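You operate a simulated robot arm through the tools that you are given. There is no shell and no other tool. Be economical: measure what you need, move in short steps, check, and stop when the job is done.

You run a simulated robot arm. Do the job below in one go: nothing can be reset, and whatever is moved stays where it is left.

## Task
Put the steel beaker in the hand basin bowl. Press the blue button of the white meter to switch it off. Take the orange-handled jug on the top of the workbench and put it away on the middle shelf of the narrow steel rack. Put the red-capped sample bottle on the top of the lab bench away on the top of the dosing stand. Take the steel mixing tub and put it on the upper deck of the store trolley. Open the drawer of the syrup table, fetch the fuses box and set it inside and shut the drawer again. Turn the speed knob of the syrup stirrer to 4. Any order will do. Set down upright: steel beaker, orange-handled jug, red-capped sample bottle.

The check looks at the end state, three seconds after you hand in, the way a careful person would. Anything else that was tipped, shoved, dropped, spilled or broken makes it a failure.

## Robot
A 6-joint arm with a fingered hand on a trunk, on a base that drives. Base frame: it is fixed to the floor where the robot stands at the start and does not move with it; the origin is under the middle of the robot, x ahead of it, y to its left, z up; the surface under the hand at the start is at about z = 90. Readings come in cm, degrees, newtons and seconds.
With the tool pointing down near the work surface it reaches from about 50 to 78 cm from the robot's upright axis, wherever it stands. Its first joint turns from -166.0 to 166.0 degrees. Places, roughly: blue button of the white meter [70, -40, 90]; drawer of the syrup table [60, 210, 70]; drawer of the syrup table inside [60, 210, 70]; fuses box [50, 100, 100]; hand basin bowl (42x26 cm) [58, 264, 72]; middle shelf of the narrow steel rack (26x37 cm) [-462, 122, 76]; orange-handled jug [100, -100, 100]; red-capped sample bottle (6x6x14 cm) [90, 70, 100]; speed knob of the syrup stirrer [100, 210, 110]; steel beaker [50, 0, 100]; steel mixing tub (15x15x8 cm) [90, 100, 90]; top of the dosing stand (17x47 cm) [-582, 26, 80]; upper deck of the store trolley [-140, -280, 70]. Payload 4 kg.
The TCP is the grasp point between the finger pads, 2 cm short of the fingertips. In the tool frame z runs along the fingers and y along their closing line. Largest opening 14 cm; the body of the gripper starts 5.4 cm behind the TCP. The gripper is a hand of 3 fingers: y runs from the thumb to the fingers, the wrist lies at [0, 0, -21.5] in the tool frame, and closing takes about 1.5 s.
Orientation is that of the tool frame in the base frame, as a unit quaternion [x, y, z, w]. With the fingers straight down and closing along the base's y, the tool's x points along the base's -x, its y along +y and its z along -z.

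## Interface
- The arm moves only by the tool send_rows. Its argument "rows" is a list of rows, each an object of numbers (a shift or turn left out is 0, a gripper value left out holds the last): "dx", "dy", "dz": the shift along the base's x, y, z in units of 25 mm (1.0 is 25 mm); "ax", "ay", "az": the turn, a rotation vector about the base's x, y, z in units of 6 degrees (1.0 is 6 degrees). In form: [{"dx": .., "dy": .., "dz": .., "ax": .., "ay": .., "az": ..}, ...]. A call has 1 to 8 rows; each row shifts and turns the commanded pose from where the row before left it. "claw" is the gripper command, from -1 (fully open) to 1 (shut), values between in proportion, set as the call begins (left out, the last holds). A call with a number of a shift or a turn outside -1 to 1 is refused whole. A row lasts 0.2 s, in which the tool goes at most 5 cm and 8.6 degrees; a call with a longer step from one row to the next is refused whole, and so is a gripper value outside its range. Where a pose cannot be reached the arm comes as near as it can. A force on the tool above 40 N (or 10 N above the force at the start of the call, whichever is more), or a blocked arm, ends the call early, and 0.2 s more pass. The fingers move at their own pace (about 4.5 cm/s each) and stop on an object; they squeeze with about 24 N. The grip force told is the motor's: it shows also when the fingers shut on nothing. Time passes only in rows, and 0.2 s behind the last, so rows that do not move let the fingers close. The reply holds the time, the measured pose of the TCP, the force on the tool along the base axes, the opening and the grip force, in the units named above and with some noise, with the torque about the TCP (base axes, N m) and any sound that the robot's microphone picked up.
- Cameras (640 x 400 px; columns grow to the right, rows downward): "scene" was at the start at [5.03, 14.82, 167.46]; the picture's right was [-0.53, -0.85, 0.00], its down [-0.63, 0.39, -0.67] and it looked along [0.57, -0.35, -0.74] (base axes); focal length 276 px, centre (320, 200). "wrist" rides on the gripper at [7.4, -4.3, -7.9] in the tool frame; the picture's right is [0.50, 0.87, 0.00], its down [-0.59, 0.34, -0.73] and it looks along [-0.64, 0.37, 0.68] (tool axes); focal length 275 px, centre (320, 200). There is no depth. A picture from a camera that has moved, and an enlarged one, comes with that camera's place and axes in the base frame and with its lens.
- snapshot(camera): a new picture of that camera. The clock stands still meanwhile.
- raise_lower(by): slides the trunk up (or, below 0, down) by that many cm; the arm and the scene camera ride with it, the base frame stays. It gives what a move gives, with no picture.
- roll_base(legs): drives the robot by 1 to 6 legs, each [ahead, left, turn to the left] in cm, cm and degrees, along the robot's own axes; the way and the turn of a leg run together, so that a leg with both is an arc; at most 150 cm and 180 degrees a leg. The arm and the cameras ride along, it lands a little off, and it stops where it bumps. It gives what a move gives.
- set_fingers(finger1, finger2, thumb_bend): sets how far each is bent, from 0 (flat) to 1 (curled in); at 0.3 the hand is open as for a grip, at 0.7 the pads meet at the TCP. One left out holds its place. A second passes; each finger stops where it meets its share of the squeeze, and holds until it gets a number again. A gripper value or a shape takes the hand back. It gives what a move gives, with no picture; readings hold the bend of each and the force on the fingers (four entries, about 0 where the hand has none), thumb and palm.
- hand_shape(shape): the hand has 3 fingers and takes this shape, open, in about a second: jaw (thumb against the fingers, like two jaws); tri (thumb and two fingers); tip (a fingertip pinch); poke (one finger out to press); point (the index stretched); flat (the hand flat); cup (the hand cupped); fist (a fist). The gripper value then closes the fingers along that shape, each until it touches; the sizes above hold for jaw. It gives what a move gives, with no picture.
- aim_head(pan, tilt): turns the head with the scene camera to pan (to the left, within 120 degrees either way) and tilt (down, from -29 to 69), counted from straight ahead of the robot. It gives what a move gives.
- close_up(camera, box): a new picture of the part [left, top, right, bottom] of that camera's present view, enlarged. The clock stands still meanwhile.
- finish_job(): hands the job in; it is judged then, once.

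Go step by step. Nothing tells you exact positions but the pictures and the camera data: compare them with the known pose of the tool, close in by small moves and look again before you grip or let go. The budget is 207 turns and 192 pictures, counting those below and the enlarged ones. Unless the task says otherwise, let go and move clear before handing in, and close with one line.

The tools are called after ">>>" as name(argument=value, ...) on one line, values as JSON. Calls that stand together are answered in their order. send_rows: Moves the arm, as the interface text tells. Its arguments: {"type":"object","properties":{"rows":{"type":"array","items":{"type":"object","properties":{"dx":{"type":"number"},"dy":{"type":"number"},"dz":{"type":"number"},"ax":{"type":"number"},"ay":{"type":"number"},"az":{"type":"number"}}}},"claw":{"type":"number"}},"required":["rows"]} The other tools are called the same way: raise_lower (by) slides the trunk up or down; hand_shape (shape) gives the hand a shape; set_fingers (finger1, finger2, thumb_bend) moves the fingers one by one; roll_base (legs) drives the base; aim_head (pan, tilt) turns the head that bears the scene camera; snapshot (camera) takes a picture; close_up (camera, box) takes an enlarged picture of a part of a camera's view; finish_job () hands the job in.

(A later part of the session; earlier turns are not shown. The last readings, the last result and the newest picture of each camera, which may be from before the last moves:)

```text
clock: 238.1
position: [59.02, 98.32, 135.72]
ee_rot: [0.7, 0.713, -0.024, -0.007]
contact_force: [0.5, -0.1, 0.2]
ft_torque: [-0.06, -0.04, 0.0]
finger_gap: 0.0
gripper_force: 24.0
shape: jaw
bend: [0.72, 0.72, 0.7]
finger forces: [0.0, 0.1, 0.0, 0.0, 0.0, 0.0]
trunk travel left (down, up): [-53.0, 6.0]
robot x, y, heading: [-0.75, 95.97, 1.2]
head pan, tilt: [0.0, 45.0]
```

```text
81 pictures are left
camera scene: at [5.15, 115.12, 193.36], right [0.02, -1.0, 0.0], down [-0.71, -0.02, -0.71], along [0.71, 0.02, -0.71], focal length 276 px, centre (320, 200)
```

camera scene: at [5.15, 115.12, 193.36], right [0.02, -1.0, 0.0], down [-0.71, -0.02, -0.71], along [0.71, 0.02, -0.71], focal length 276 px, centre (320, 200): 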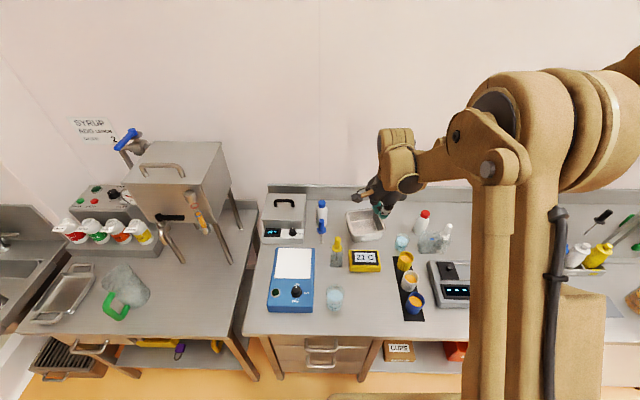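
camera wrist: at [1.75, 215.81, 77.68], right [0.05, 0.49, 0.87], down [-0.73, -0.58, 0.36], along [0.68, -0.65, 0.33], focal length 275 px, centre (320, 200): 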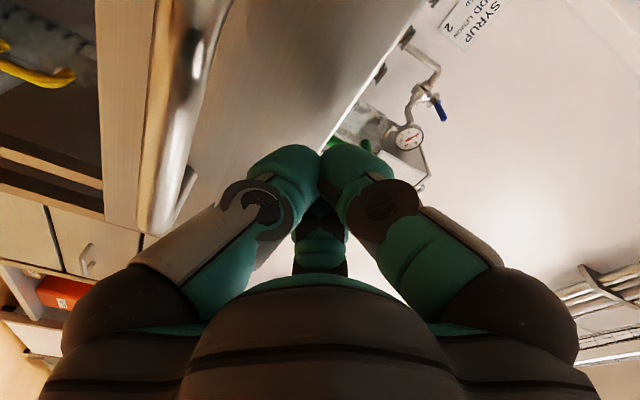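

>>> close_up(camera="scene", box=[310, 190, 470, 290])

>>> snapshot(camera="wrist")

```text
4.00 times, centred on (390, 240) of scene
camera zoom: at [5.15, 115.12, 193.36], right [0.02, -1.0, 0.0], down [-0.71, -0.02, -0.71], along [0.71, 0.02, -0.71], focal length 1104 px, centre (40, 40)
```

zoom: 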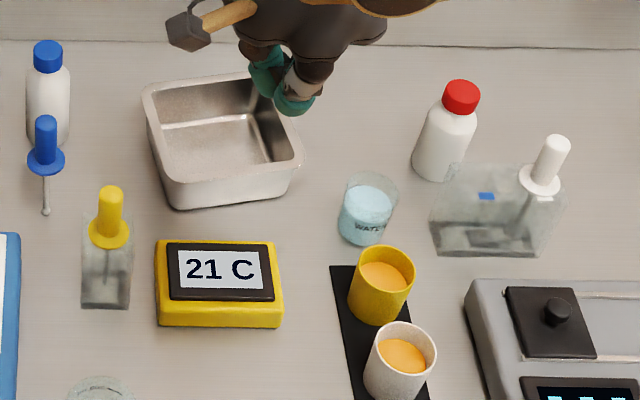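

```text
79 pictures are left
camera wrist: at [54.85, 105.89, 143.72], right [0.86, 0.52, -0.05], down [0.38, -0.56, 0.73], along [0.35, -0.65, -0.68], focal length 275 px, centre (320, 200)
```

wrist: 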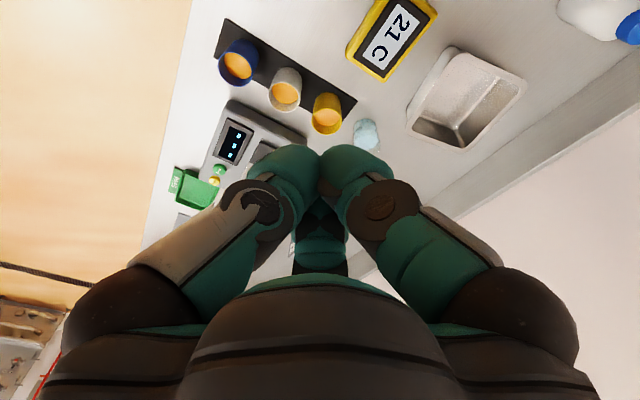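

The tub's near wall runs about from (79,104) to (83,89), rim at z≈98. I'll pinch that wall: thumb outside, fingers inside. Edging closer and moving above it.

>>> roll_base(legs=[[5, 0, -1.2]])

>>> send_rows(rows=[{"dx": 1, "az": 0.7}, {"dx": 1, "az": 0.7}, {"dx": 1, "az": 0.7}, {"dx": 1}, {"dx": 1}, {"dx": 1}, {"dx": 0.8}, {}], claw=0.25)

>>> raise_lower(by=-22)

>>> close_up(camera="scene", box=[310, 150, 470, 250])

>>> snapshot(camera="wrist")

```text
clock: 239.0
position: [64.04, 97.22, 135.73]
ee_rot: [0.708, 0.706, -0.025, -0.006]
contact_force: [-0.5, 0.4, 0.2]
ft_torque: [-0.02, 0.01, 0.02]
finger_gap: 0.0
gripper_force: 24.0
shape: jaw
bend: [0.72, 0.72, 0.7]
finger forces: [0.0, 0.0, 0.0, 0.1, 0.0, 0.0]
trunk travel left (down, up): [-53.0, 6.0]
robot x, y, heading: [3.89, 96.01, 0.2]
head pan, tilt: [0.0, 45.0]
```

```text
clock: 240.8
position: [80.98, 97.27, 135.68]
ee_rot: [0.626, 0.779, -0.025, -0.005]
contact_force: [-0.1, 0.3, 0.0]
ft_torque: [-0.03, 0.0, -0.02]
finger_gap: 5.19
gripper_force: 0.0
shape: jaw
bend: [0.39, 0.39, 0.39]
finger forces: [0.0, 0.0, 0.1, 0.0, 0.1, 0.0]
trunk travel left (down, up): [-53.0, 6.0]
robot x, y, heading: [4.02, 95.91, 0.4]
head pan, tilt: [0.0, 45.0]
```

```text
clock: 243.2
position: [81.05, 97.18, 113.6]
ee_rot: [0.626, 0.779, -0.024, -0.004]
contact_force: [0.3, -0.9, 0.2]
ft_torque: [0.03, -0.01, 0.02]
finger_gap: 5.21
gripper_force: 0.0
shape: jaw
bend: [0.39, 0.39, 0.39]
finger forces: [0.0, 0.1, 0.0, 0.1, 0.1, 0.0]
trunk travel left (down, up): [-31.0, 28.0]
robot x, y, heading: [3.9, 95.86, 0.1]
head pan, tilt: [0.0, 45.0]
```

```text
4.00 times, centred on (390, 200) of scene
camera zoom: at [10.54, 115.05, 171.38], right [0.0, -1.0, 0.0], down [-0.71, 0.0, -0.71], along [0.71, 0.0, -0.71], focal length 1104 px, centre (40, 200)
```

zoom: 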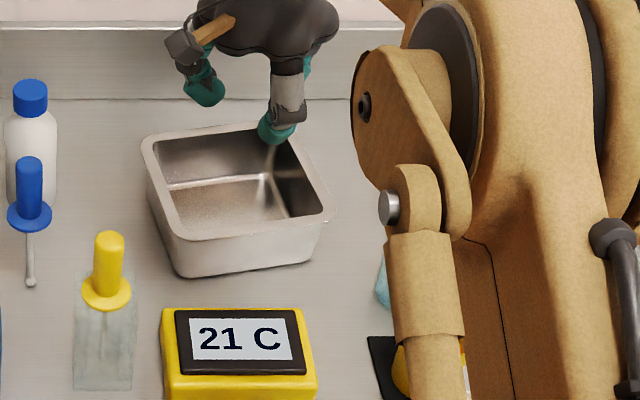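

```text
77 pictures are left
camera wrist: at [75.49, 103.79, 121.56], right [0.74, 0.67, -0.05], down [0.49, -0.48, 0.73], along [0.47, -0.56, -0.68], focal length 275 px, centre (320, 200)
```

wrist: 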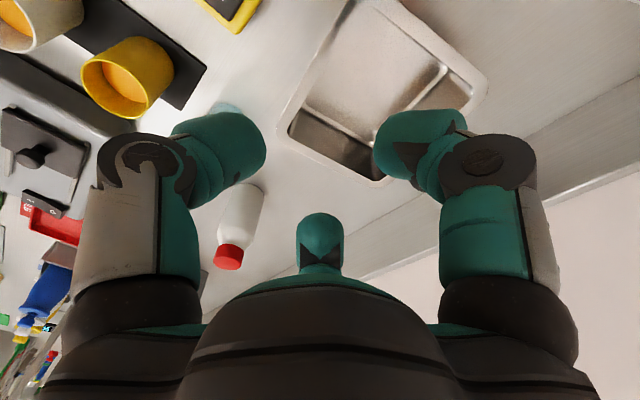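

TCP is right above the near wall. Descending so thumb goes outside and fingers inside, then pinching.

>>> send_rows(rows=[{"dz": -1}, {"dz": -1}, {"dz": -1}, {"dz": -1}, {"dz": -1}, {"dz": -0.8}, {"dz": -0.4}, {}])

>>> close_up(camera="scene", box=[310, 150, 470, 250])

>>> snapshot(camera="wrist")

```text
clock: 245.0
position: [81.07, 97.08, 97.92]
ee_rot: [0.626, 0.78, -0.024, -0.005]
contact_force: [0.5, -1.7, 2.2]
ft_torque: [0.09, -0.04, -0.05]
finger_gap: 5.18
gripper_force: 0.1
shape: jaw
bend: [0.41, 0.39, 0.39]
finger forces: [3.6, 0.0, 0.0, 0.0, 0.1, 0.0]
trunk travel left (down, up): [-31.0, 28.0]
robot x, y, heading: [4.4, 96.08, 0.2]
head pan, tilt: [0.0, 45.0]
```

```text
4.00 times, centred on (390, 200) of scene
camera zoom: at [10.53, 115.02, 171.37], right [0.0, -1.0, 0.0], down [-0.71, 0.0, -0.71], along [0.71, 0.0, -0.71], focal length 1104 px, centre (40, 200)
```

zoom: 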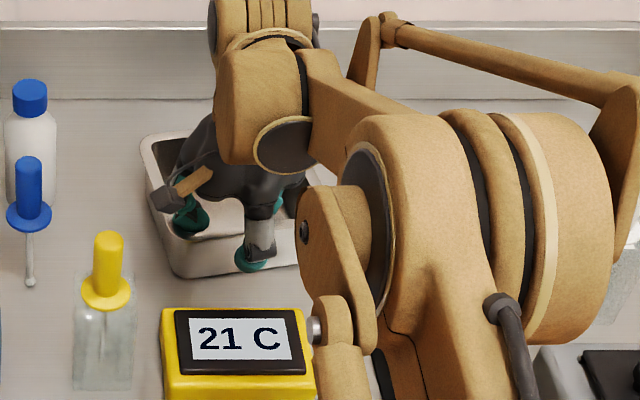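

```text
75 pictures are left
camera wrist: at [75.46, 103.7, 105.92], right [0.74, 0.67, -0.05], down [0.49, -0.48, 0.73], along [0.47, -0.56, -0.68], focal length 275 px, centre (320, 200)
```

wrist: 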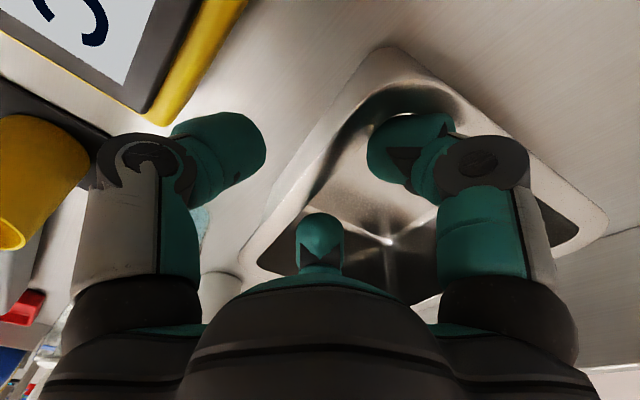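

Thumb is outside, both fingers inside. Closing.

>>> send_rows(rows=[{}, {}, {}, {}, {}, {}], claw=1)

>>> snapshot(camera="wrist")

```text
clock: 246.4
position: [81.0, 97.23, 98.01]
ee_rot: [0.626, 0.779, -0.024, -0.004]
contact_force: [6.2, 0.1, 15.5]
ft_torque: [0.06, -0.19, -0.05]
finger_gap: 1.33
gripper_force: 23.3
shape: jaw
bend: [1.0, 0.66, 0.69]
finger forces: [17.4, 23.4, 0.0, 0.1, 34.3, 0.1]
trunk travel left (down, up): [-31.0, 28.0]
robot x, y, heading: [4.15, 96.19, 0.1]
head pan, tilt: [0.0, 45.0]
```

```text
74 pictures are left
camera wrist: at [75.43, 103.75, 106.01], right [0.74, 0.67, -0.05], down [0.48, -0.48, 0.73], along [0.47, -0.56, -0.68], focal length 275 px, centre (320, 200)
```

wrist: 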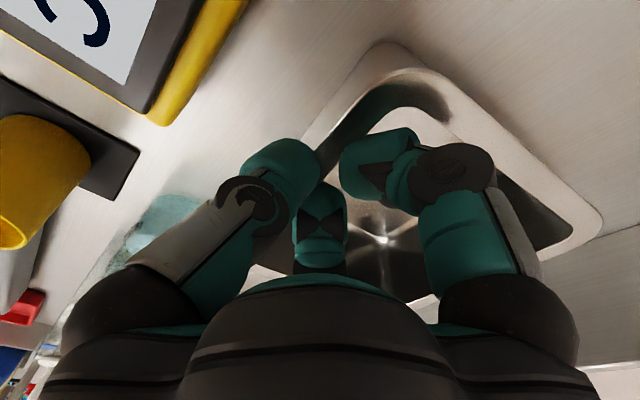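

A pinch is established (one finger curled fully). A small test lift.

>>> send_rows(rows=[{"dz": 0.2}, {"dz": 0.3}, {"dz": 0.5}, {"dz": 0.5}, {}])

>>> close_up(camera="scene", box=[310, 150, 470, 250])

>>> snapshot(camera="wrist")

```text
clock: 247.6
position: [81.02, 97.34, 101.97]
ee_rot: [0.626, 0.779, -0.025, -0.005]
contact_force: [0.7, -0.2, -3.4]
ft_torque: [-0.01, 0.05, 0.04]
finger_gap: 1.24
gripper_force: 24.2
shape: jaw
bend: [1.0, 0.67, 0.69]
finger forces: [11.2, 18.3, 0.1, 0.0, 31.8, 0.0]
trunk travel left (down, up): [-31.0, 28.0]
robot x, y, heading: [4.27, 96.12, 0.3]
head pan, tilt: [0.0, 45.0]
```

```text
4.00 times, centred on (390, 200) of scene
camera zoom: at [10.58, 115.07, 171.36], right [0.0, -1.0, 0.0], down [-0.71, 0.0, -0.71], along [0.71, 0.0, -0.71], focal length 1104 px, centre (40, 200)
```

zoom: 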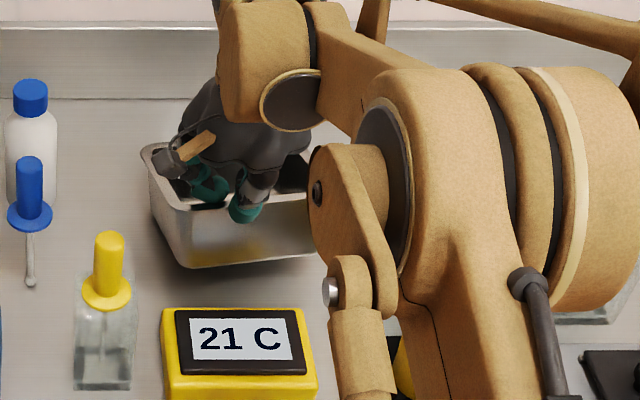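

```text
72 pictures are left
camera wrist: at [75.52, 103.93, 109.93], right [0.74, 0.67, -0.05], down [0.49, -0.48, 0.73], along [0.47, -0.56, -0.68], focal length 275 px, centre (320, 200)
```

wrist: 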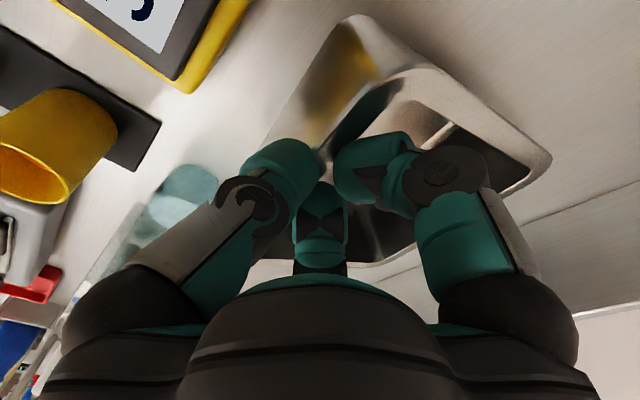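

The tub pivots about the pinch with its far side still on the bench; the grip holds. Lifting more to see how it hangs.

>>> send_rows(rows=[{"dz": 0.5}, {"dz": 0.5}, {"dz": 0.5}, {"dz": 0.5}, {"dz": 0.5}, {"dz": 0.5}, {"dz": 0.5}, {}])

>>> snapshot(camera="wrist")

>>> close_up(camera="scene", box=[310, 130, 470, 230])

```text
clock: 249.4
position: [81.08, 97.26, 110.51]
ee_rot: [0.626, 0.78, -0.025, -0.004]
contact_force: [-0.7, 0.5, 0.4]
ft_torque: [0.0, 0.02, 0.02]
finger_gap: 0.1
gripper_force: 24.0
shape: jaw
bend: [1.0, 0.72, 0.72]
finger forces: [0.0, 0.0, 0.0, 0.1, 0.1, 0.0]
trunk travel left (down, up): [-31.0, 28.0]
robot x, y, heading: [4.15, 95.61, 0.2]
head pan, tilt: [0.0, 45.0]
```

```text
71 pictures are left
camera wrist: at [75.37, 103.85, 118.44], right [0.74, 0.67, -0.05], down [0.49, -0.48, 0.73], along [0.47, -0.56, -0.68], focal length 275 px, centre (320, 200)
```

wrist: 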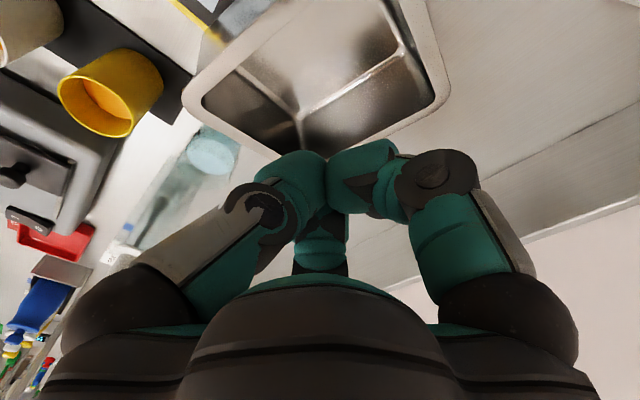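

```text
4.00 times, centred on (390, 180) of scene
camera zoom: at [10.58, 115.05, 171.37], right [0.0, -1.0, 0.0], down [-0.71, 0.0, -0.71], along [0.71, 0.0, -0.71], focal length 1104 px, centre (40, 280)
```

zoom: 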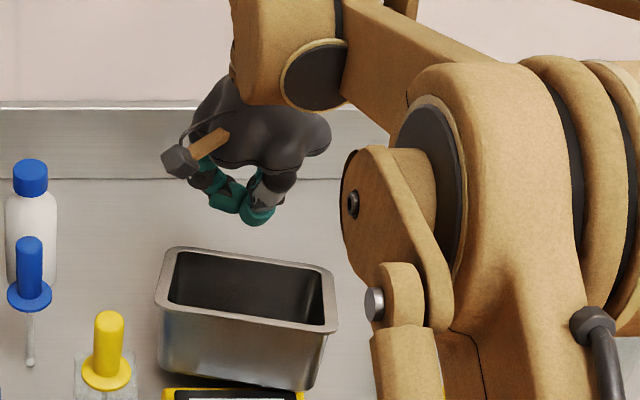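

The wall slipped out; the tub is back on the bench, shifted a bit toward me. Looking at it properly.

>>> close_up(camera="scene", box=[310, 170, 470, 270])

```text
4.00 times, centred on (390, 220) of scene
camera zoom: at [10.58, 115.05, 171.37], right [0.0, -1.0, 0.0], down [-0.71, 0.0, -0.71], along [0.71, 0.0, -0.71], focal length 1104 px, centre (40, 120)
```

zoom: 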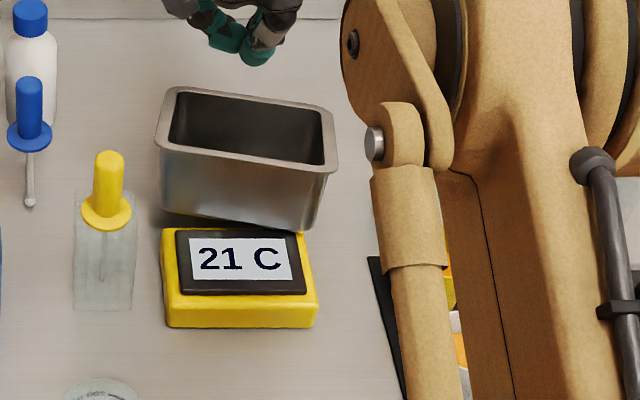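

The tub's near bottom edge now leans on the yellow timer (timer unmoved); rim is about 15×12.5 cm. I'll instead grasp it across its short side from outside, under the rim, with the fingers spread extra wide.

>>> send_rows(rows=[{"dz": 0.8, "az": -1}, {"az": -1}, {"az": -1}, {"az": -0.6, "dx": 0.35, "dy": -0.45}, {"dx": 0.35}, {}], claw=-1)

>>> set_fingers(finger1=0.17, finger2=0.17, thumb_bend=0.2)

>>> snapshot(camera="wrist")

>>> close_up(camera="scene", box=[310, 130, 470, 250])

```text
clock: 250.8
position: [82.74, 96.1, 112.63]
ee_rot: [0.761, 0.648, -0.023, -0.009]
contact_force: [0.2, 0.2, -0.2]
ft_torque: [0.0, 0.01, -0.01]
finger_gap: 14.0
gripper_force: 0.0
shape: jaw
bend: [0.3, 0.3, 0.3]
finger forces: [0.0, 0.0, 0.0, 0.0, 0.0, 0.1]
trunk travel left (down, up): [-31.0, 28.0]
robot x, y, heading: [4.07, 96.63, 0.1]
head pan, tilt: [0.0, 45.0]
```

```text
clock: 251.8
position: [82.74, 96.12, 112.55]
ee_rot: [0.761, 0.648, -0.023, -0.009]
contact_force: [-0.6, 0.5, -0.8]
ft_torque: [0.05, 0.02, -0.01]
finger_gap: 14.44
gripper_force: 0.1
shape: fingers
bend: [0.17, 0.17, 0.2]
finger forces: [0.0, 0.0, 0.0, 0.0, 0.1, 0.0]
trunk travel left (down, up): [-31.0, 28.0]
robot x, y, heading: [4.18, 96.3, 0.1]
head pan, tilt: [0.0, 45.0]
```

```text
68 pictures are left
camera wrist: at [79.99, 104.27, 120.46], right [0.93, 0.36, -0.05], down [0.28, -0.62, 0.73], along [0.23, -0.7, -0.68], focal length 275 px, centre (320, 200)
```

wrist: 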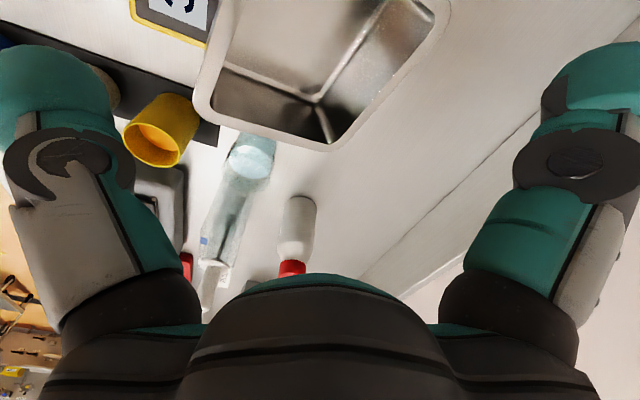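

```text
3.33 times, centred on (390, 190) of scene
camera zoom: at [10.56, 115.05, 171.37], right [0.0, -1.0, 0.0], down [-0.71, 0.0, -0.71], along [0.71, 0.0, -0.71], focal length 920 px, centre (87, 233)
```

zoom: 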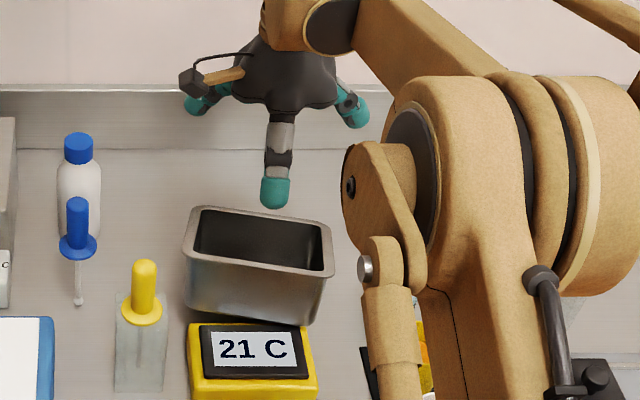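

At this spread the fingers will straddle the side walls while the thumb takes the near wall, all under the rim lip. I'll spread a bit more, centre over the tub and lower to just above the rim.

>>> set_fingers(finger1=0.12, finger2=0.12, thumb_bend=0.2)

>>> send_rows(rows=[{"dx": -0.7, "dz": -1}, {"dz": -1}, {"dz": -1}, {"dz": -0.4}, {}])

>>> snapshot(camera="wrist")

>>> close_up(camera="scene", box=[320, 150, 440, 250])

```text
clock: 252.8
position: [82.67, 96.24, 112.46]
ee_rot: [0.761, 0.649, -0.023, -0.008]
contact_force: [0.2, 0.8, 0.9]
ft_torque: [-0.01, 0.01, -0.01]
finger_gap: 14.83
gripper_force: 0.0
shape: fingers
bend: [0.12, 0.12, 0.2]
finger forces: [0.1, 0.1, 0.0, 0.0, 0.1, 0.0]
trunk travel left (down, up): [-31.0, 28.0]
robot x, y, heading: [4.02, 96.13, 0.2]
head pan, tilt: [0.0, 45.0]
```

```text
clock: 254.0
position: [80.96, 96.05, 104.09]
ee_rot: [0.761, 0.648, -0.023, -0.009]
contact_force: [-0.4, 0.8, -0.2]
ft_torque: [0.02, 0.02, 0.0]
finger_gap: 14.83
gripper_force: 0.0
shape: fingers
bend: [0.12, 0.12, 0.2]
finger forces: [0.1, 0.1, 0.0, 0.0, 0.0, 0.1]
trunk travel left (down, up): [-31.0, 28.0]
robot x, y, heading: [3.7, 96.21, 0.1]
head pan, tilt: [0.0, 45.0]
```

```text
66 pictures are left
camera wrist: at [78.2, 104.14, 112.01], right [0.93, 0.36, -0.05], down [0.28, -0.62, 0.73], along [0.23, -0.7, -0.68], focal length 275 px, centre (320, 200)
```

wrist: 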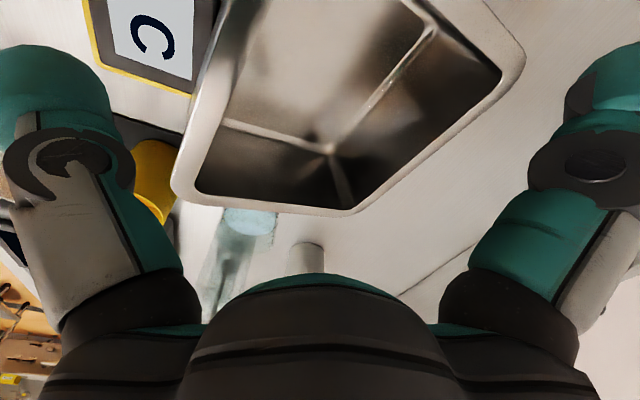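

```text
4.00 times, centred on (380, 200) of scene
camera zoom: at [10.54, 115.05, 171.37], right [0.0, -1.0, 0.0], down [-0.71, 0.0, -0.71], along [0.71, 0.0, -0.71], focal length 1104 px, centre (80, 200)
```

zoom: 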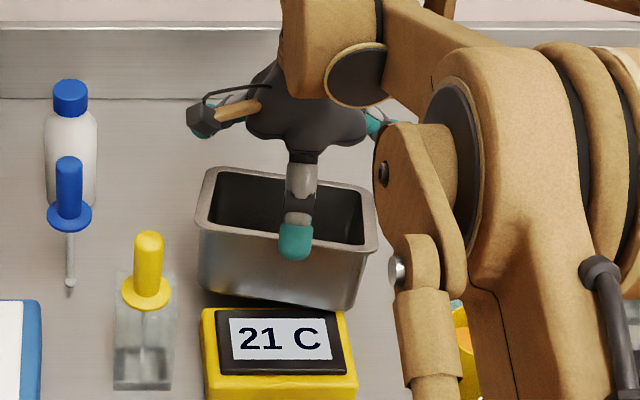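

Fingers are just outside the side walls and the thumb outside the near wall. I'll flatten them slightly more, lower so that the tips are under the lip, then close.

>>> set_fingers(finger1=0.06, finger2=0.06, thumb_bend=0.14)

>>> send_rows(rows=[{"dx": 0.1, "dz": -0.8}, {"dz": -0.7}, {"dz": -0.6}, {"dz": -0.5}, {"dz": -0.3}, {}])

>>> snapshot(camera="wrist")

>>> close_up(camera="scene", box=[320, 150, 440, 250])

```text
clock: 255.0
position: [80.93, 96.11, 103.99]
ee_rot: [0.761, 0.649, -0.024, -0.008]
contact_force: [0.4, -0.2, -0.6]
ft_torque: [-0.01, -0.02, -0.02]
finger_gap: 15.25
gripper_force: 0.0
shape: fingers
bend: [0.07, 0.07, 0.14]
finger forces: [0.0, 0.0, 0.0, 0.0, 0.0, 0.0]
trunk travel left (down, up): [-31.0, 28.0]
robot x, y, heading: [3.71, 95.88, 0.1]
head pan, tilt: [0.0, 45.0]
```

```text
clock: 256.3
position: [81.0, 96.22, 97.39]
ee_rot: [0.761, 0.648, -0.022, -0.008]
contact_force: [1.2, -0.2, 29.0]
ft_torque: [0.3, 0.21, -0.05]
finger_gap: 15.6
gripper_force: 13.9
shape: fingers
bend: [0.11, 0.11, 0.11]
finger forces: [7.6, 4.8, 0.0, 0.0, 15.6, 0.1]
trunk travel left (down, up): [-31.0, 28.0]
robot x, y, heading: [4.12, 96.2, 0.0]
head pan, tilt: [0.0, 45.0]
stopped in row 6: the force on the tool passed its limit at 42 N (the readings are from after the stop); the commanded pose is now the measured one
```

```text
64 pictures are left
camera wrist: at [78.24, 104.26, 105.29], right [0.93, 0.36, -0.05], down [0.27, -0.62, 0.73], along [0.23, -0.7, -0.68], focal length 275 px, centre (320, 200)
```

wrist: 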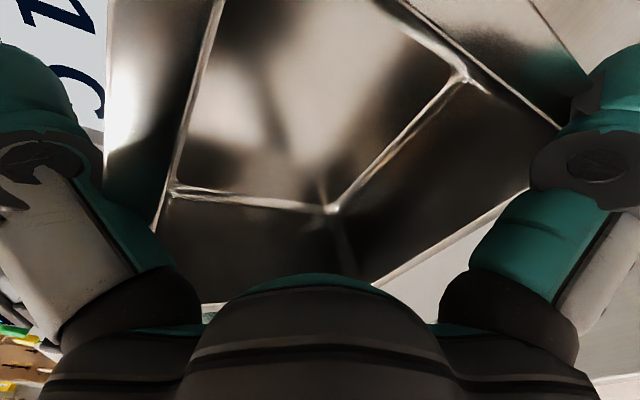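

```text
4.00 times, centred on (380, 200) of scene
camera zoom: at [10.15, 115.02, 171.41], right [0.0, -1.0, 0.0], down [-0.71, 0.0, -0.71], along [0.71, 0.0, -0.71], focal length 1104 px, centre (80, 200)
```

zoom: 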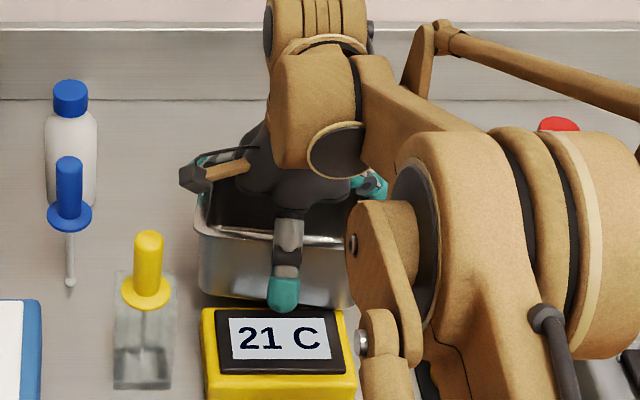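

>>> send_rows(rows=[{}, {}, {}, {}, {}, {}], claw=1)

>>> send_rows(rows=[{"dz": 0.2}, {"dz": 0.3}, {"dz": 0.5}, {"dz": 0.6}, {}])

>>> snapshot(camera="wrist")

>>> close_up(camera="scene", box=[320, 150, 440, 250])

```text
clock: 256.6
position: [80.84, 95.91, 97.57]
ee_rot: [0.761, 0.648, -0.022, -0.008]
contact_force: [-4.3, -2.0, 34.9]
ft_torque: [0.51, 0.3, 0.14]
finger_gap: 13.02
gripper_force: 23.0
shape: jaw
bend: [0.05, 0.0, 0.22]
finger forces: [36.1, 32.9, 0.0, 0.1, 53.8, 0.0]
trunk travel left (down, up): [-31.0, 28.0]
robot x, y, heading: [4.33, 95.77, 0.1]
head pan, tilt: [0.0, 45.0]
stopped in row 1: the force on the tool passed its limit at 44 N (the readings are from after the stop); the commanded pose is now the measured one
```

```text
clock: 257.8
position: [81.28, 96.25, 100.99]
ee_rot: [0.761, 0.648, -0.024, -0.01]
contact_force: [1.3, -0.1, -5.4]
ft_torque: [-0.01, 0.03, 0.03]
finger_gap: 13.04
gripper_force: 24.4
shape: jaw
bend: [0.02, 0.0, 0.23]
finger forces: [35.2, 34.6, 0.0, 0.0, 37.7, 0.0]
trunk travel left (down, up): [-31.0, 28.0]
robot x, y, heading: [4.16, 96.07, 0.3]
head pan, tilt: [0.0, 45.0]
```

```text
62 pictures are left
camera wrist: at [78.52, 104.3, 109.02], right [0.93, 0.36, -0.05], down [0.28, -0.62, 0.73], along [0.23, -0.7, -0.68], focal length 275 px, centre (320, 200)
```

wrist: 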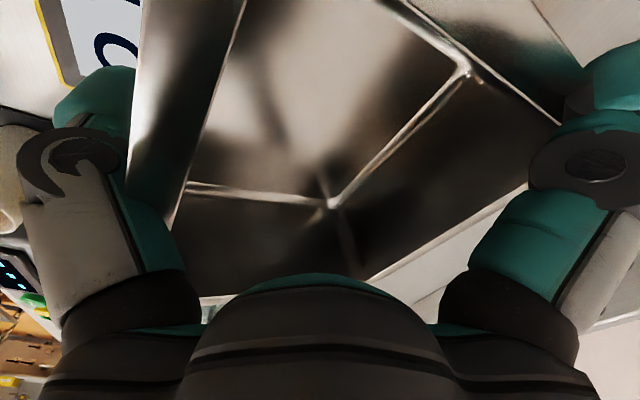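

```text
4.00 times, centred on (380, 200) of scene
camera zoom: at [10.67, 115.05, 171.36], right [0.0, -1.0, 0.0], down [-0.71, 0.0, -0.71], along [0.71, 0.0, -0.71], focal length 1104 px, centre (80, 200)
```

zoom: 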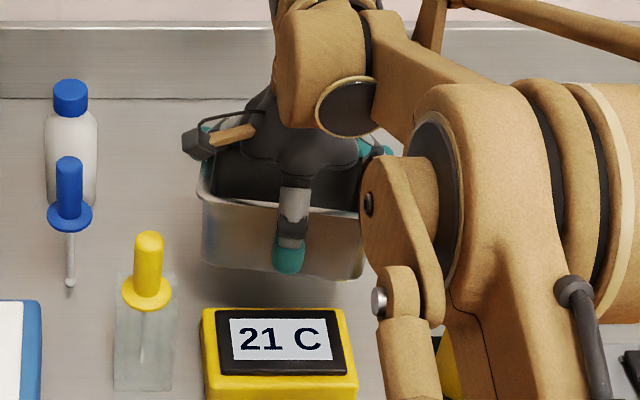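

Excellent: the tub is held securely and level by all three fingers. Lifting high, backing away, and turning toward the store trolley.

>>> send_rows(rows=[{"dz": 1}, {"dz": 1}, {"dz": 1}, {"dz": 1}, {"dz": 1}, {"dz": 1}, {"dz": 1}, {"dz": 1}])

>>> roll_base(legs=[[-90, 0, 0]])

>>> send_rows(rows=[{"dx": -1}, {"dx": -1}, {"dx": -1}, {"dx": -1}, {"dx": -1}, {"dx": -1}])

>>> roll_base(legs=[[0, 0, -90]])

>>> aim_head(pan=10, tilt=20)

>>> snapshot(camera="scene")

```text
clock: 259.6
position: [81.16, 96.13, 121.22]
ee_rot: [0.761, 0.648, -0.023, -0.009]
contact_force: [-0.3, 0.0, -5.6]
ft_torque: [-0.04, 0.0, -0.02]
finger_gap: 13.05
gripper_force: 23.8
shape: jaw
bend: [0.01, 0.0, 0.23]
finger forces: [35.1, 34.4, 0.1, 0.1, 36.2, 0.0]
trunk travel left (down, up): [-31.0, 28.0]
robot x, y, heading: [3.91, 96.05, -0.1]
head pan, tilt: [0.0, 45.0]
```

```text
clock: 264.3
position: [-9.59, 95.76, 121.18]
ee_rot: [0.763, 0.646, -0.023, -0.009]
contact_force: [0.0, -1.1, -5.3]
ft_torque: [-0.04, -0.02, -0.02]
finger_gap: 13.02
gripper_force: 24.3
shape: jaw
bend: [0.01, 0.0, 0.23]
finger forces: [35.0, 34.4, 0.0, 0.0, 35.9, 0.0]
trunk travel left (down, up): [-31.0, 28.0]
robot x, y, heading: [-86.74, 95.86, -0.2]
head pan, tilt: [0.0, 45.0]
```

```text
clock: 265.7
position: [-24.38, 95.81, 121.07]
ee_rot: [0.763, 0.646, -0.023, -0.009]
contact_force: [0.1, -0.8, -5.0]
ft_torque: [-0.04, -0.03, 0.02]
finger_gap: 13.07
gripper_force: 24.0
shape: jaw
bend: [0.0, 0.0, 0.23]
finger forces: [34.8, 34.3, 0.0, 0.1, 33.8, 0.0]
trunk travel left (down, up): [-31.0, 28.0]
robot x, y, heading: [-86.56, 96.25, -0.1]
head pan, tilt: [0.0, 45.0]
```

```text
clock: 270.1
position: [-89.1, 33.94, 120.94]
ee_rot: [0.995, -0.101, -0.01, -0.023]
contact_force: [0.2, 0.0, -5.2]
ft_torque: [-0.04, 0.04, 0.03]
finger_gap: 13.05
gripper_force: 24.0
shape: jaw
bend: [0.0, 0.0, 0.24]
finger forces: [35.0, 34.6, 0.0, 0.1, 29.3, 0.0]
trunk travel left (down, up): [-31.0, 28.0]
robot x, y, heading: [-86.75, 95.99, -92.3]
head pan, tilt: [0.0, 45.0]
```

```text
clock: 270.9
position: [-89.25, 33.86, 121.03]
ee_rot: [0.994, -0.102, -0.01, -0.024]
contact_force: [0.5, 0.1, -5.3]
ft_torque: [0.03, 0.03, 0.02]
finger_gap: 13.04
gripper_force: 24.4
shape: jaw
bend: [0.0, 0.0, 0.24]
finger forces: [35.1, 34.6, 0.1, 0.0, 29.4, 0.0]
trunk travel left (down, up): [-31.0, 28.0]
robot x, y, heading: [-86.2, 96.13, -92.7]
head pan, tilt: [10.0, 20.0]
```

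```text
60 pictures are left
camera scene: at [-65.98, 87.96, 175.22], right [-0.99, -0.13, 0.0], down [-0.05, 0.34, -0.94], along [0.12, -0.93, -0.34], focal length 276 px, centre (320, 200)
```

scene: 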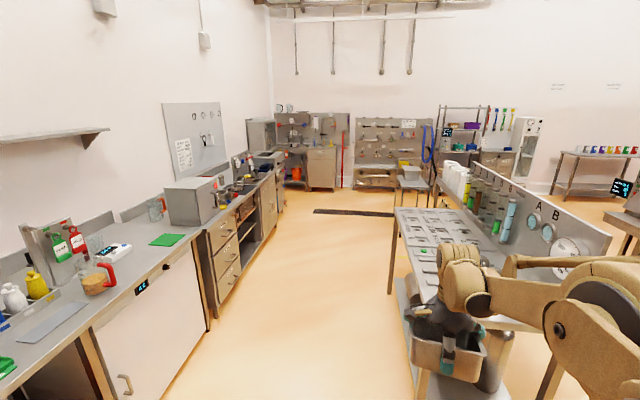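

The trolley is in the far aisle at around (-145,-277); a table with a panel stands at my right ahead. I'll shift left into the corridor and drive down it.

>>> roll_base(legs=[[0, 56, 2.3], [150, 0, 0], [100, 0, 0]])

>>> aim_head(pan=-25, tilt=30)

>>> snapshot(camera="scene")

```text
clock: 286.6
position: [-28.54, -230.7, 121.02]
ee_rot: [0.997, -0.077, -0.01, -0.023]
contact_force: [-0.1, -0.4, -5.0]
ft_torque: [0.01, 0.0, -0.01]
finger_gap: 13.07
gripper_force: 23.8
shape: jaw
bend: [0.0, 0.0, 0.24]
finger forces: [34.9, 34.5, 0.1, 0.0, 28.6, 0.0]
trunk travel left (down, up): [-31.0, 28.0]
robot x, y, heading: [-28.83, -168.58, -89.4]
head pan, tilt: [10.0, 20.0]
```

```text
clock: 287.6
position: [-28.7, -230.63, 120.95]
ee_rot: [0.997, -0.078, -0.011, -0.022]
contact_force: [0.2, 0.5, -5.7]
ft_torque: [0.0, -0.01, 0.0]
finger_gap: 13.07
gripper_force: 24.4
shape: jaw
bend: [0.0, 0.0, 0.24]
finger forces: [35.0, 34.6, 0.0, 0.1, 28.5, 0.0]
trunk travel left (down, up): [-31.0, 28.0]
robot x, y, heading: [-28.65, -168.51, -89.8]
head pan, tilt: [-25.0, 30.0]
```

```text
59 pictures are left
camera scene: at [-13.44, -174.61, 173.63], right [-0.91, 0.42, 0.0], down [0.21, 0.46, -0.87], along [-0.36, -0.79, -0.5], focal length 276 px, centre (320, 200)
```

scene: 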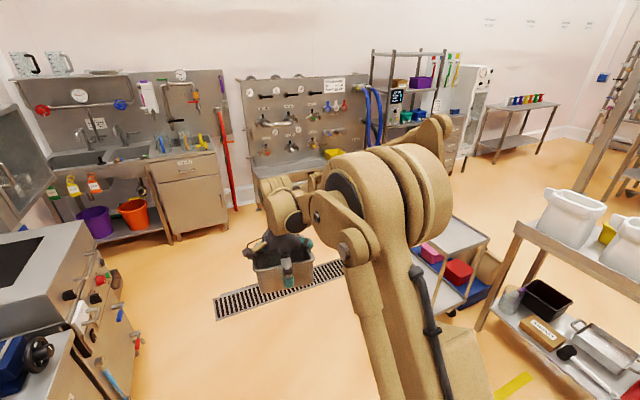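

>>> roll_base(legs=[[104, 0, 0], [0, 0, -90]])

>>> aim_head(pan=0, tilt=42)

>>> snapshot(camera="scene")

```text
clock: 296.7
position: [-88.83, -269.07, 121.05]
ee_rot: [-0.646, 0.763, -0.009, 0.023]
contact_force: [-1.0, -0.2, -4.9]
ft_torque: [0.0, -0.02, -0.04]
finger_gap: 13.09
gripper_force: 24.0
shape: jaw
bend: [0.0, 0.0, 0.25]
finger forces: [35.0, 34.9, 0.0, 0.0, 24.8, 0.0]
trunk travel left (down, up): [-31.0, 28.0]
robot x, y, heading: [-26.22, -269.24, 180.0]
head pan, tilt: [-25.0, 30.0]
```

```text
clock: 297.6
position: [-88.63, -269.06, 121.07]
ee_rot: [-0.646, 0.763, -0.009, 0.023]
contact_force: [0.4, 1.4, -5.3]
ft_torque: [0.0, 0.03, 0.0]
finger_gap: 13.08
gripper_force: 24.5
shape: jaw
bend: [0.0, 0.0, 0.25]
finger forces: [35.1, 34.8, 0.0, 0.1, 24.7, 0.0]
trunk travel left (down, up): [-31.0, 28.0]
robot x, y, heading: [-26.29, -269.27, 179.9]
head pan, tilt: [0.0, 42.0]
```

```text
58 pictures are left
camera scene: at [-32.66, -288.23, 171.8], right [0.0, 1.0, 0.0], down [0.67, 0.0, -0.74], along [-0.74, 0.0, -0.67], focal length 276 px, centre (320, 200)
```

scene: 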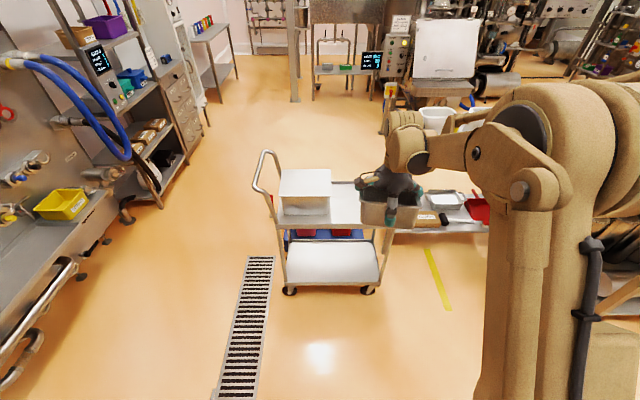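

The trolley's upper deck has a white box on its left; the free area on the right is centred around (-143,-268). Driving closer and moving the tub above it.

>>> roll_base(legs=[[47, 0, 0]])

>>> send_rows(rows=[{"dx": -0.9, "dy": 0.1}, {"dx": -0.9, "dy": 0.1}, {"dx": -0.9}, {}])

>>> raise_lower(by=-28)

>>> snapshot(camera="scene")

>>> snapshot(camera="wrist")

```text
clock: 300.4
position: [-134.41, -268.99, 120.94]
ee_rot: [-0.647, 0.762, -0.009, 0.025]
contact_force: [-0.5, 0.2, -5.5]
ft_torque: [0.02, -0.02, -0.04]
finger_gap: 13.09
gripper_force: 24.1
shape: jaw
bend: [0.0, 0.0, 0.25]
finger forces: [35.1, 34.9, 0.1, 0.0, 24.7, 0.1]
trunk travel left (down, up): [-31.0, 28.0]
robot x, y, heading: [-72.12, -268.97, 180.0]
head pan, tilt: [0.0, 42.0]
```

```text
clock: 301.4
position: [-141.08, -268.32, 120.95]
ee_rot: [-0.647, 0.762, -0.009, 0.023]
contact_force: [-0.4, 0.7, -5.0]
ft_torque: [-0.01, 0.02, -0.02]
finger_gap: 13.13
gripper_force: 24.0
shape: jaw
bend: [0.0, 0.0, 0.25]
finger forces: [35.0, 34.9, 0.0, 0.0, 24.5, 0.0]
trunk travel left (down, up): [-31.0, 28.0]
robot x, y, heading: [-71.82, -269.21, 180.1]
head pan, tilt: [0.0, 42.0]
```

```text
clock: 304.2
position: [-141.13, -268.39, 92.99]
ee_rot: [-0.646, 0.763, -0.009, 0.024]
contact_force: [-0.7, -0.3, -6.0]
ft_torque: [0.02, 0.01, 0.02]
finger_gap: 13.08
gripper_force: 24.2
shape: jaw
bend: [0.0, 0.0, 0.25]
finger forces: [35.0, 35.0, 0.0, 0.0, 24.2, 0.0]
trunk travel left (down, up): [-3.0, 56.0]
robot x, y, heading: [-72.28, -269.22, 179.7]
head pan, tilt: [0.0, 42.0]
```

```text
57 pictures are left
camera scene: at [-78.36, -288.14, 143.81], right [0.0, 1.0, 0.0], down [0.67, 0.0, -0.74], along [-0.74, 0.0, -0.67], focal length 276 px, centre (320, 200)
```

scene: 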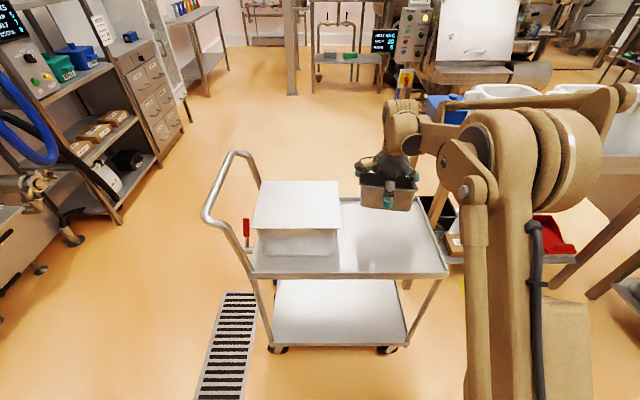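

```text
56 pictures are left
camera wrist: at [-138.54, -276.58, 100.91], right [-0.93, -0.35, -0.05], down [-0.27, 0.62, 0.73], along [-0.23, 0.7, -0.68], focal length 275 px, centre (320, 200)
```

wrist: 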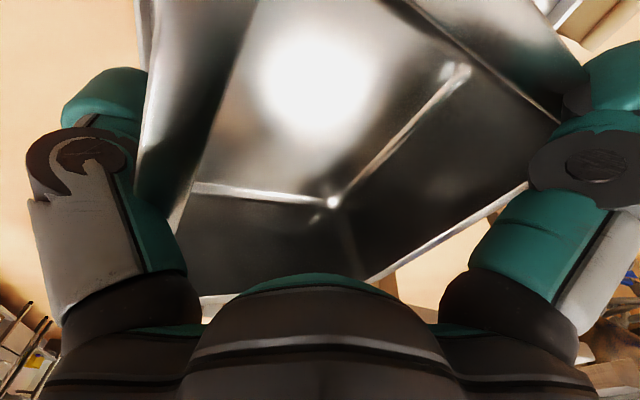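

The tub is above the free part of the deck. Small shift and descending.

>>> send_rows(rows=[{"dx": -0.4, "dy": 0.7, "dz": -1}, {"dz": -1}, {"dz": -1}, {"dz": -1}, {"dz": -0.5}, {}])

>>> close_up(camera="scene", box=[240, 140, 480, 290])

```text
clock: 305.6
position: [-142.24, -266.73, 81.85]
ee_rot: [-0.647, 0.762, -0.009, 0.024]
contact_force: [-0.4, -0.1, -4.9]
ft_torque: [0.03, 0.01, 0.0]
finger_gap: 13.12
gripper_force: 23.8
shape: jaw
bend: [0.0, 0.0, 0.25]
finger forces: [34.9, 34.8, 0.0, 0.1, 23.9, 0.0]
trunk travel left (down, up): [-3.0, 56.0]
robot x, y, heading: [-72.64, -269.38, 180.1]
head pan, tilt: [0.0, 42.0]
```

```text
2.67 times, centred on (360, 215) of scene
camera zoom: at [-78.37, -288.14, 143.8], right [0.0, 1.0, 0.0], down [0.67, 0.0, -0.74], along [-0.74, 0.0, -0.67], focal length 736 px, centre (213, 160)
```

zoom: 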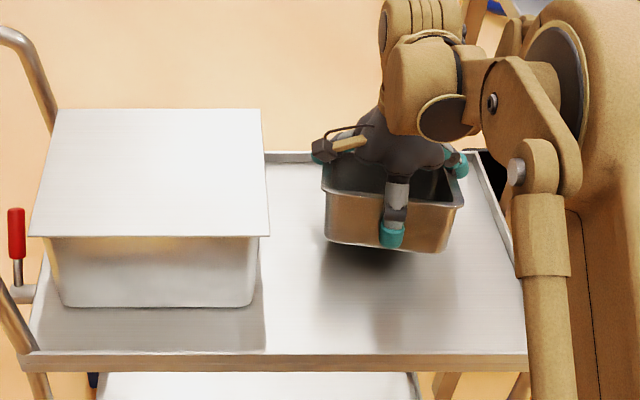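

>>> send_rows(rows=[{"dz": -0.6}, {"dz": -0.4}, {"dz": -0.3}, {"dz": -0.3}, {"dz": -0.2}, {"dz": -0.2}, {"dz": -0.2}, {"dz": -0.2}])

>>> close_up(camera="scene", box=[300, 160, 460, 270])

```text
clock: 306.4
position: [-141.88, -266.84, 79.46]
ee_rot: [-0.647, 0.762, -0.007, 0.02]
contact_force: [5.4, 0.4, 37.5]
ft_torque: [-1.1, 2.22, 0.09]
finger_gap: 13.05
gripper_force: 23.8
shape: jaw
bend: [0.0, 0.0, 0.25]
finger forces: [41.0, 34.9, 0.0, 0.1, 29.0, 0.0]
trunk travel left (down, up): [-3.0, 56.0]
robot x, y, heading: [-72.11, -269.32, 180.0]
head pan, tilt: [0.0, 42.0]
stopped in row 3: the force on the tool passed its limit at 48 N (the readings are from after the stop); the commanded pose is now the measured one
```

```text
3.64 times, centred on (380, 215) of scene
camera zoom: at [-77.79, -288.12, 143.87], right [0.0, 1.0, 0.0], down [0.67, 0.0, -0.75], along [-0.75, 0.0, -0.67], focal length 1003 px, centre (102, 146)
```

zoom: 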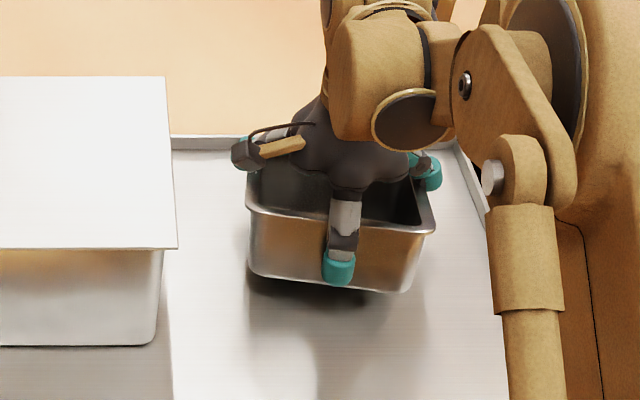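

The far edge touched first; I'll level the tub by tilting the hand a few degrees before the final lowering.

>>> send_rows(rows=[{"dz": 0.4}, {"ay": 0.7}, {"ay": 0.6}, {"dz": -0.2}, {"dz": -0.15}, {"dz": -0.15}, {"dz": -0.1}, {"dz": -0.1}])

>>> close_up(camera="scene", box=[300, 160, 460, 270])

```text
clock: 308.2
position: [-142.02, -266.86, 78.64]
ee_rot: [-0.647, 0.761, 0.035, -0.031]
contact_force: [4.4, -6.4, 29.7]
ft_torque: [0.88, 1.78, 0.15]
finger_gap: 13.07
gripper_force: 23.8
shape: jaw
bend: [0.0, 0.0, 0.26]
finger forces: [40.0, 33.7, 0.0, 0.0, 25.6, 0.0]
trunk travel left (down, up): [-3.0, 56.0]
robot x, y, heading: [-72.26, -269.24, 179.9]
head pan, tilt: [0.0, 42.0]
```

```text
3.64 times, centred on (380, 215) of scene
camera zoom: at [-77.91, -288.26, 143.84], right [0.0, 1.0, 0.0], down [0.67, 0.0, -0.74], along [-0.74, 0.0, -0.67], focal length 1003 px, centre (102, 146)
```

zoom: 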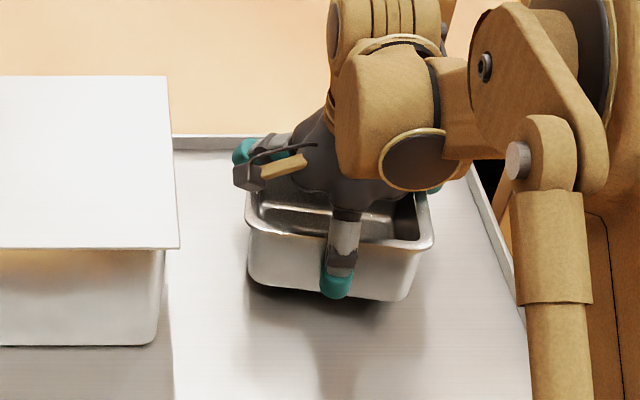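

Nearly level and resting. Releasing with the thumb first and fingers fully flat.

>>> set_fingers(finger1=0.0, finger2=0.0, thumb_bend=0.08)

>>> close_up(camera="scene", box=[300, 160, 460, 270])

>>> snapshot(camera="wrist")

```text
clock: 309.2
position: [-142.11, -266.73, 78.38]
ee_rot: [-0.646, 0.762, 0.035, -0.028]
contact_force: [0.4, 1.9, 0.5]
ft_torque: [-0.07, 0.05, -0.06]
finger_gap: 15.42
gripper_force: 1.7
shape: fingers
bend: [0.06, 0.06, 0.07]
finger forces: [1.7, 2.4, 0.0, 0.0, 0.0, 0.0]
trunk travel left (down, up): [-3.0, 56.0]
robot x, y, heading: [-72.05, -269.3, 179.9]
head pan, tilt: [0.0, 42.0]
```

```text
3.64 times, centred on (380, 215) of scene
camera zoom: at [-78.29, -288.12, 143.8], right [0.0, 1.0, 0.0], down [0.67, 0.0, -0.74], along [-0.74, 0.0, -0.67], focal length 1003 px, centre (102, 146)
```

zoom: 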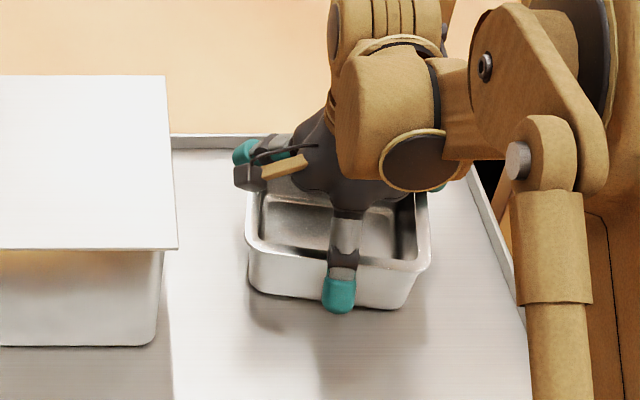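

```text
51 pictures are left
camera wrist: at [-138.47, -274.78, 85.88], right [-0.93, -0.35, 0.08], down [-0.17, 0.62, 0.76], along [-0.32, 0.7, -0.64], focal length 275 px, centre (320, 200)
```

wrist: 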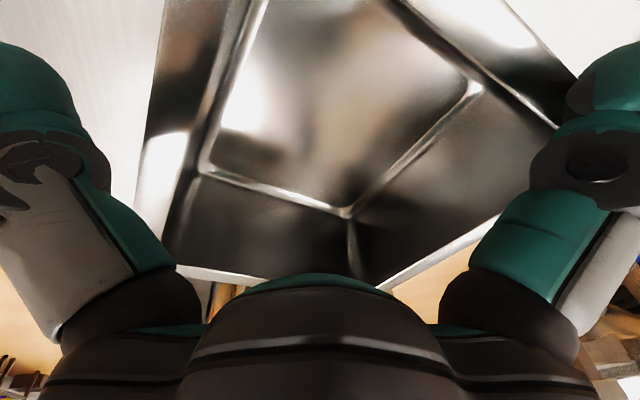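

>>> send_rows(rows=[{"dx": -0.35}, {"dz": 0.2}, {"dz": 0.3}, {"dz": 0.4}, {"dz": 0.6}, {"dz": 0.6}, {}])

>>> close_up(camera="scene", box=[300, 160, 460, 270])

```text
clock: 310.8
position: [-142.95, -266.85, 83.46]
ee_rot: [-0.646, 0.762, 0.035, -0.029]
contact_force: [-0.8, -0.2, 0.0]
ft_torque: [-0.01, 0.03, -0.01]
finger_gap: 15.37
gripper_force: 0.1
shape: fingers
bend: [0.01, 0.01, 0.07]
finger forces: [0.0, 0.1, 0.0, 0.1, 0.0, 0.1]
trunk travel left (down, up): [-3.0, 56.0]
robot x, y, heading: [-72.06, -269.04, 179.7]
head pan, tilt: [0.0, 42.0]
```

```text
3.64 times, centred on (380, 215) of scene
camera zoom: at [-78.3, -288.14, 143.8], right [0.0, 1.0, 0.0], down [0.67, 0.0, -0.74], along [-0.74, 0.0, -0.67], focal length 1003 px, centre (102, 146)
```

zoom: 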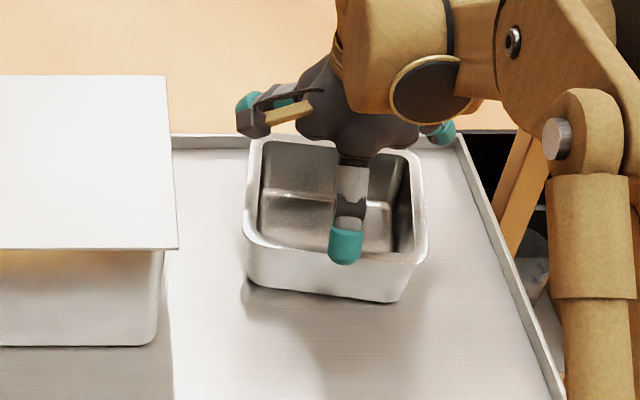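

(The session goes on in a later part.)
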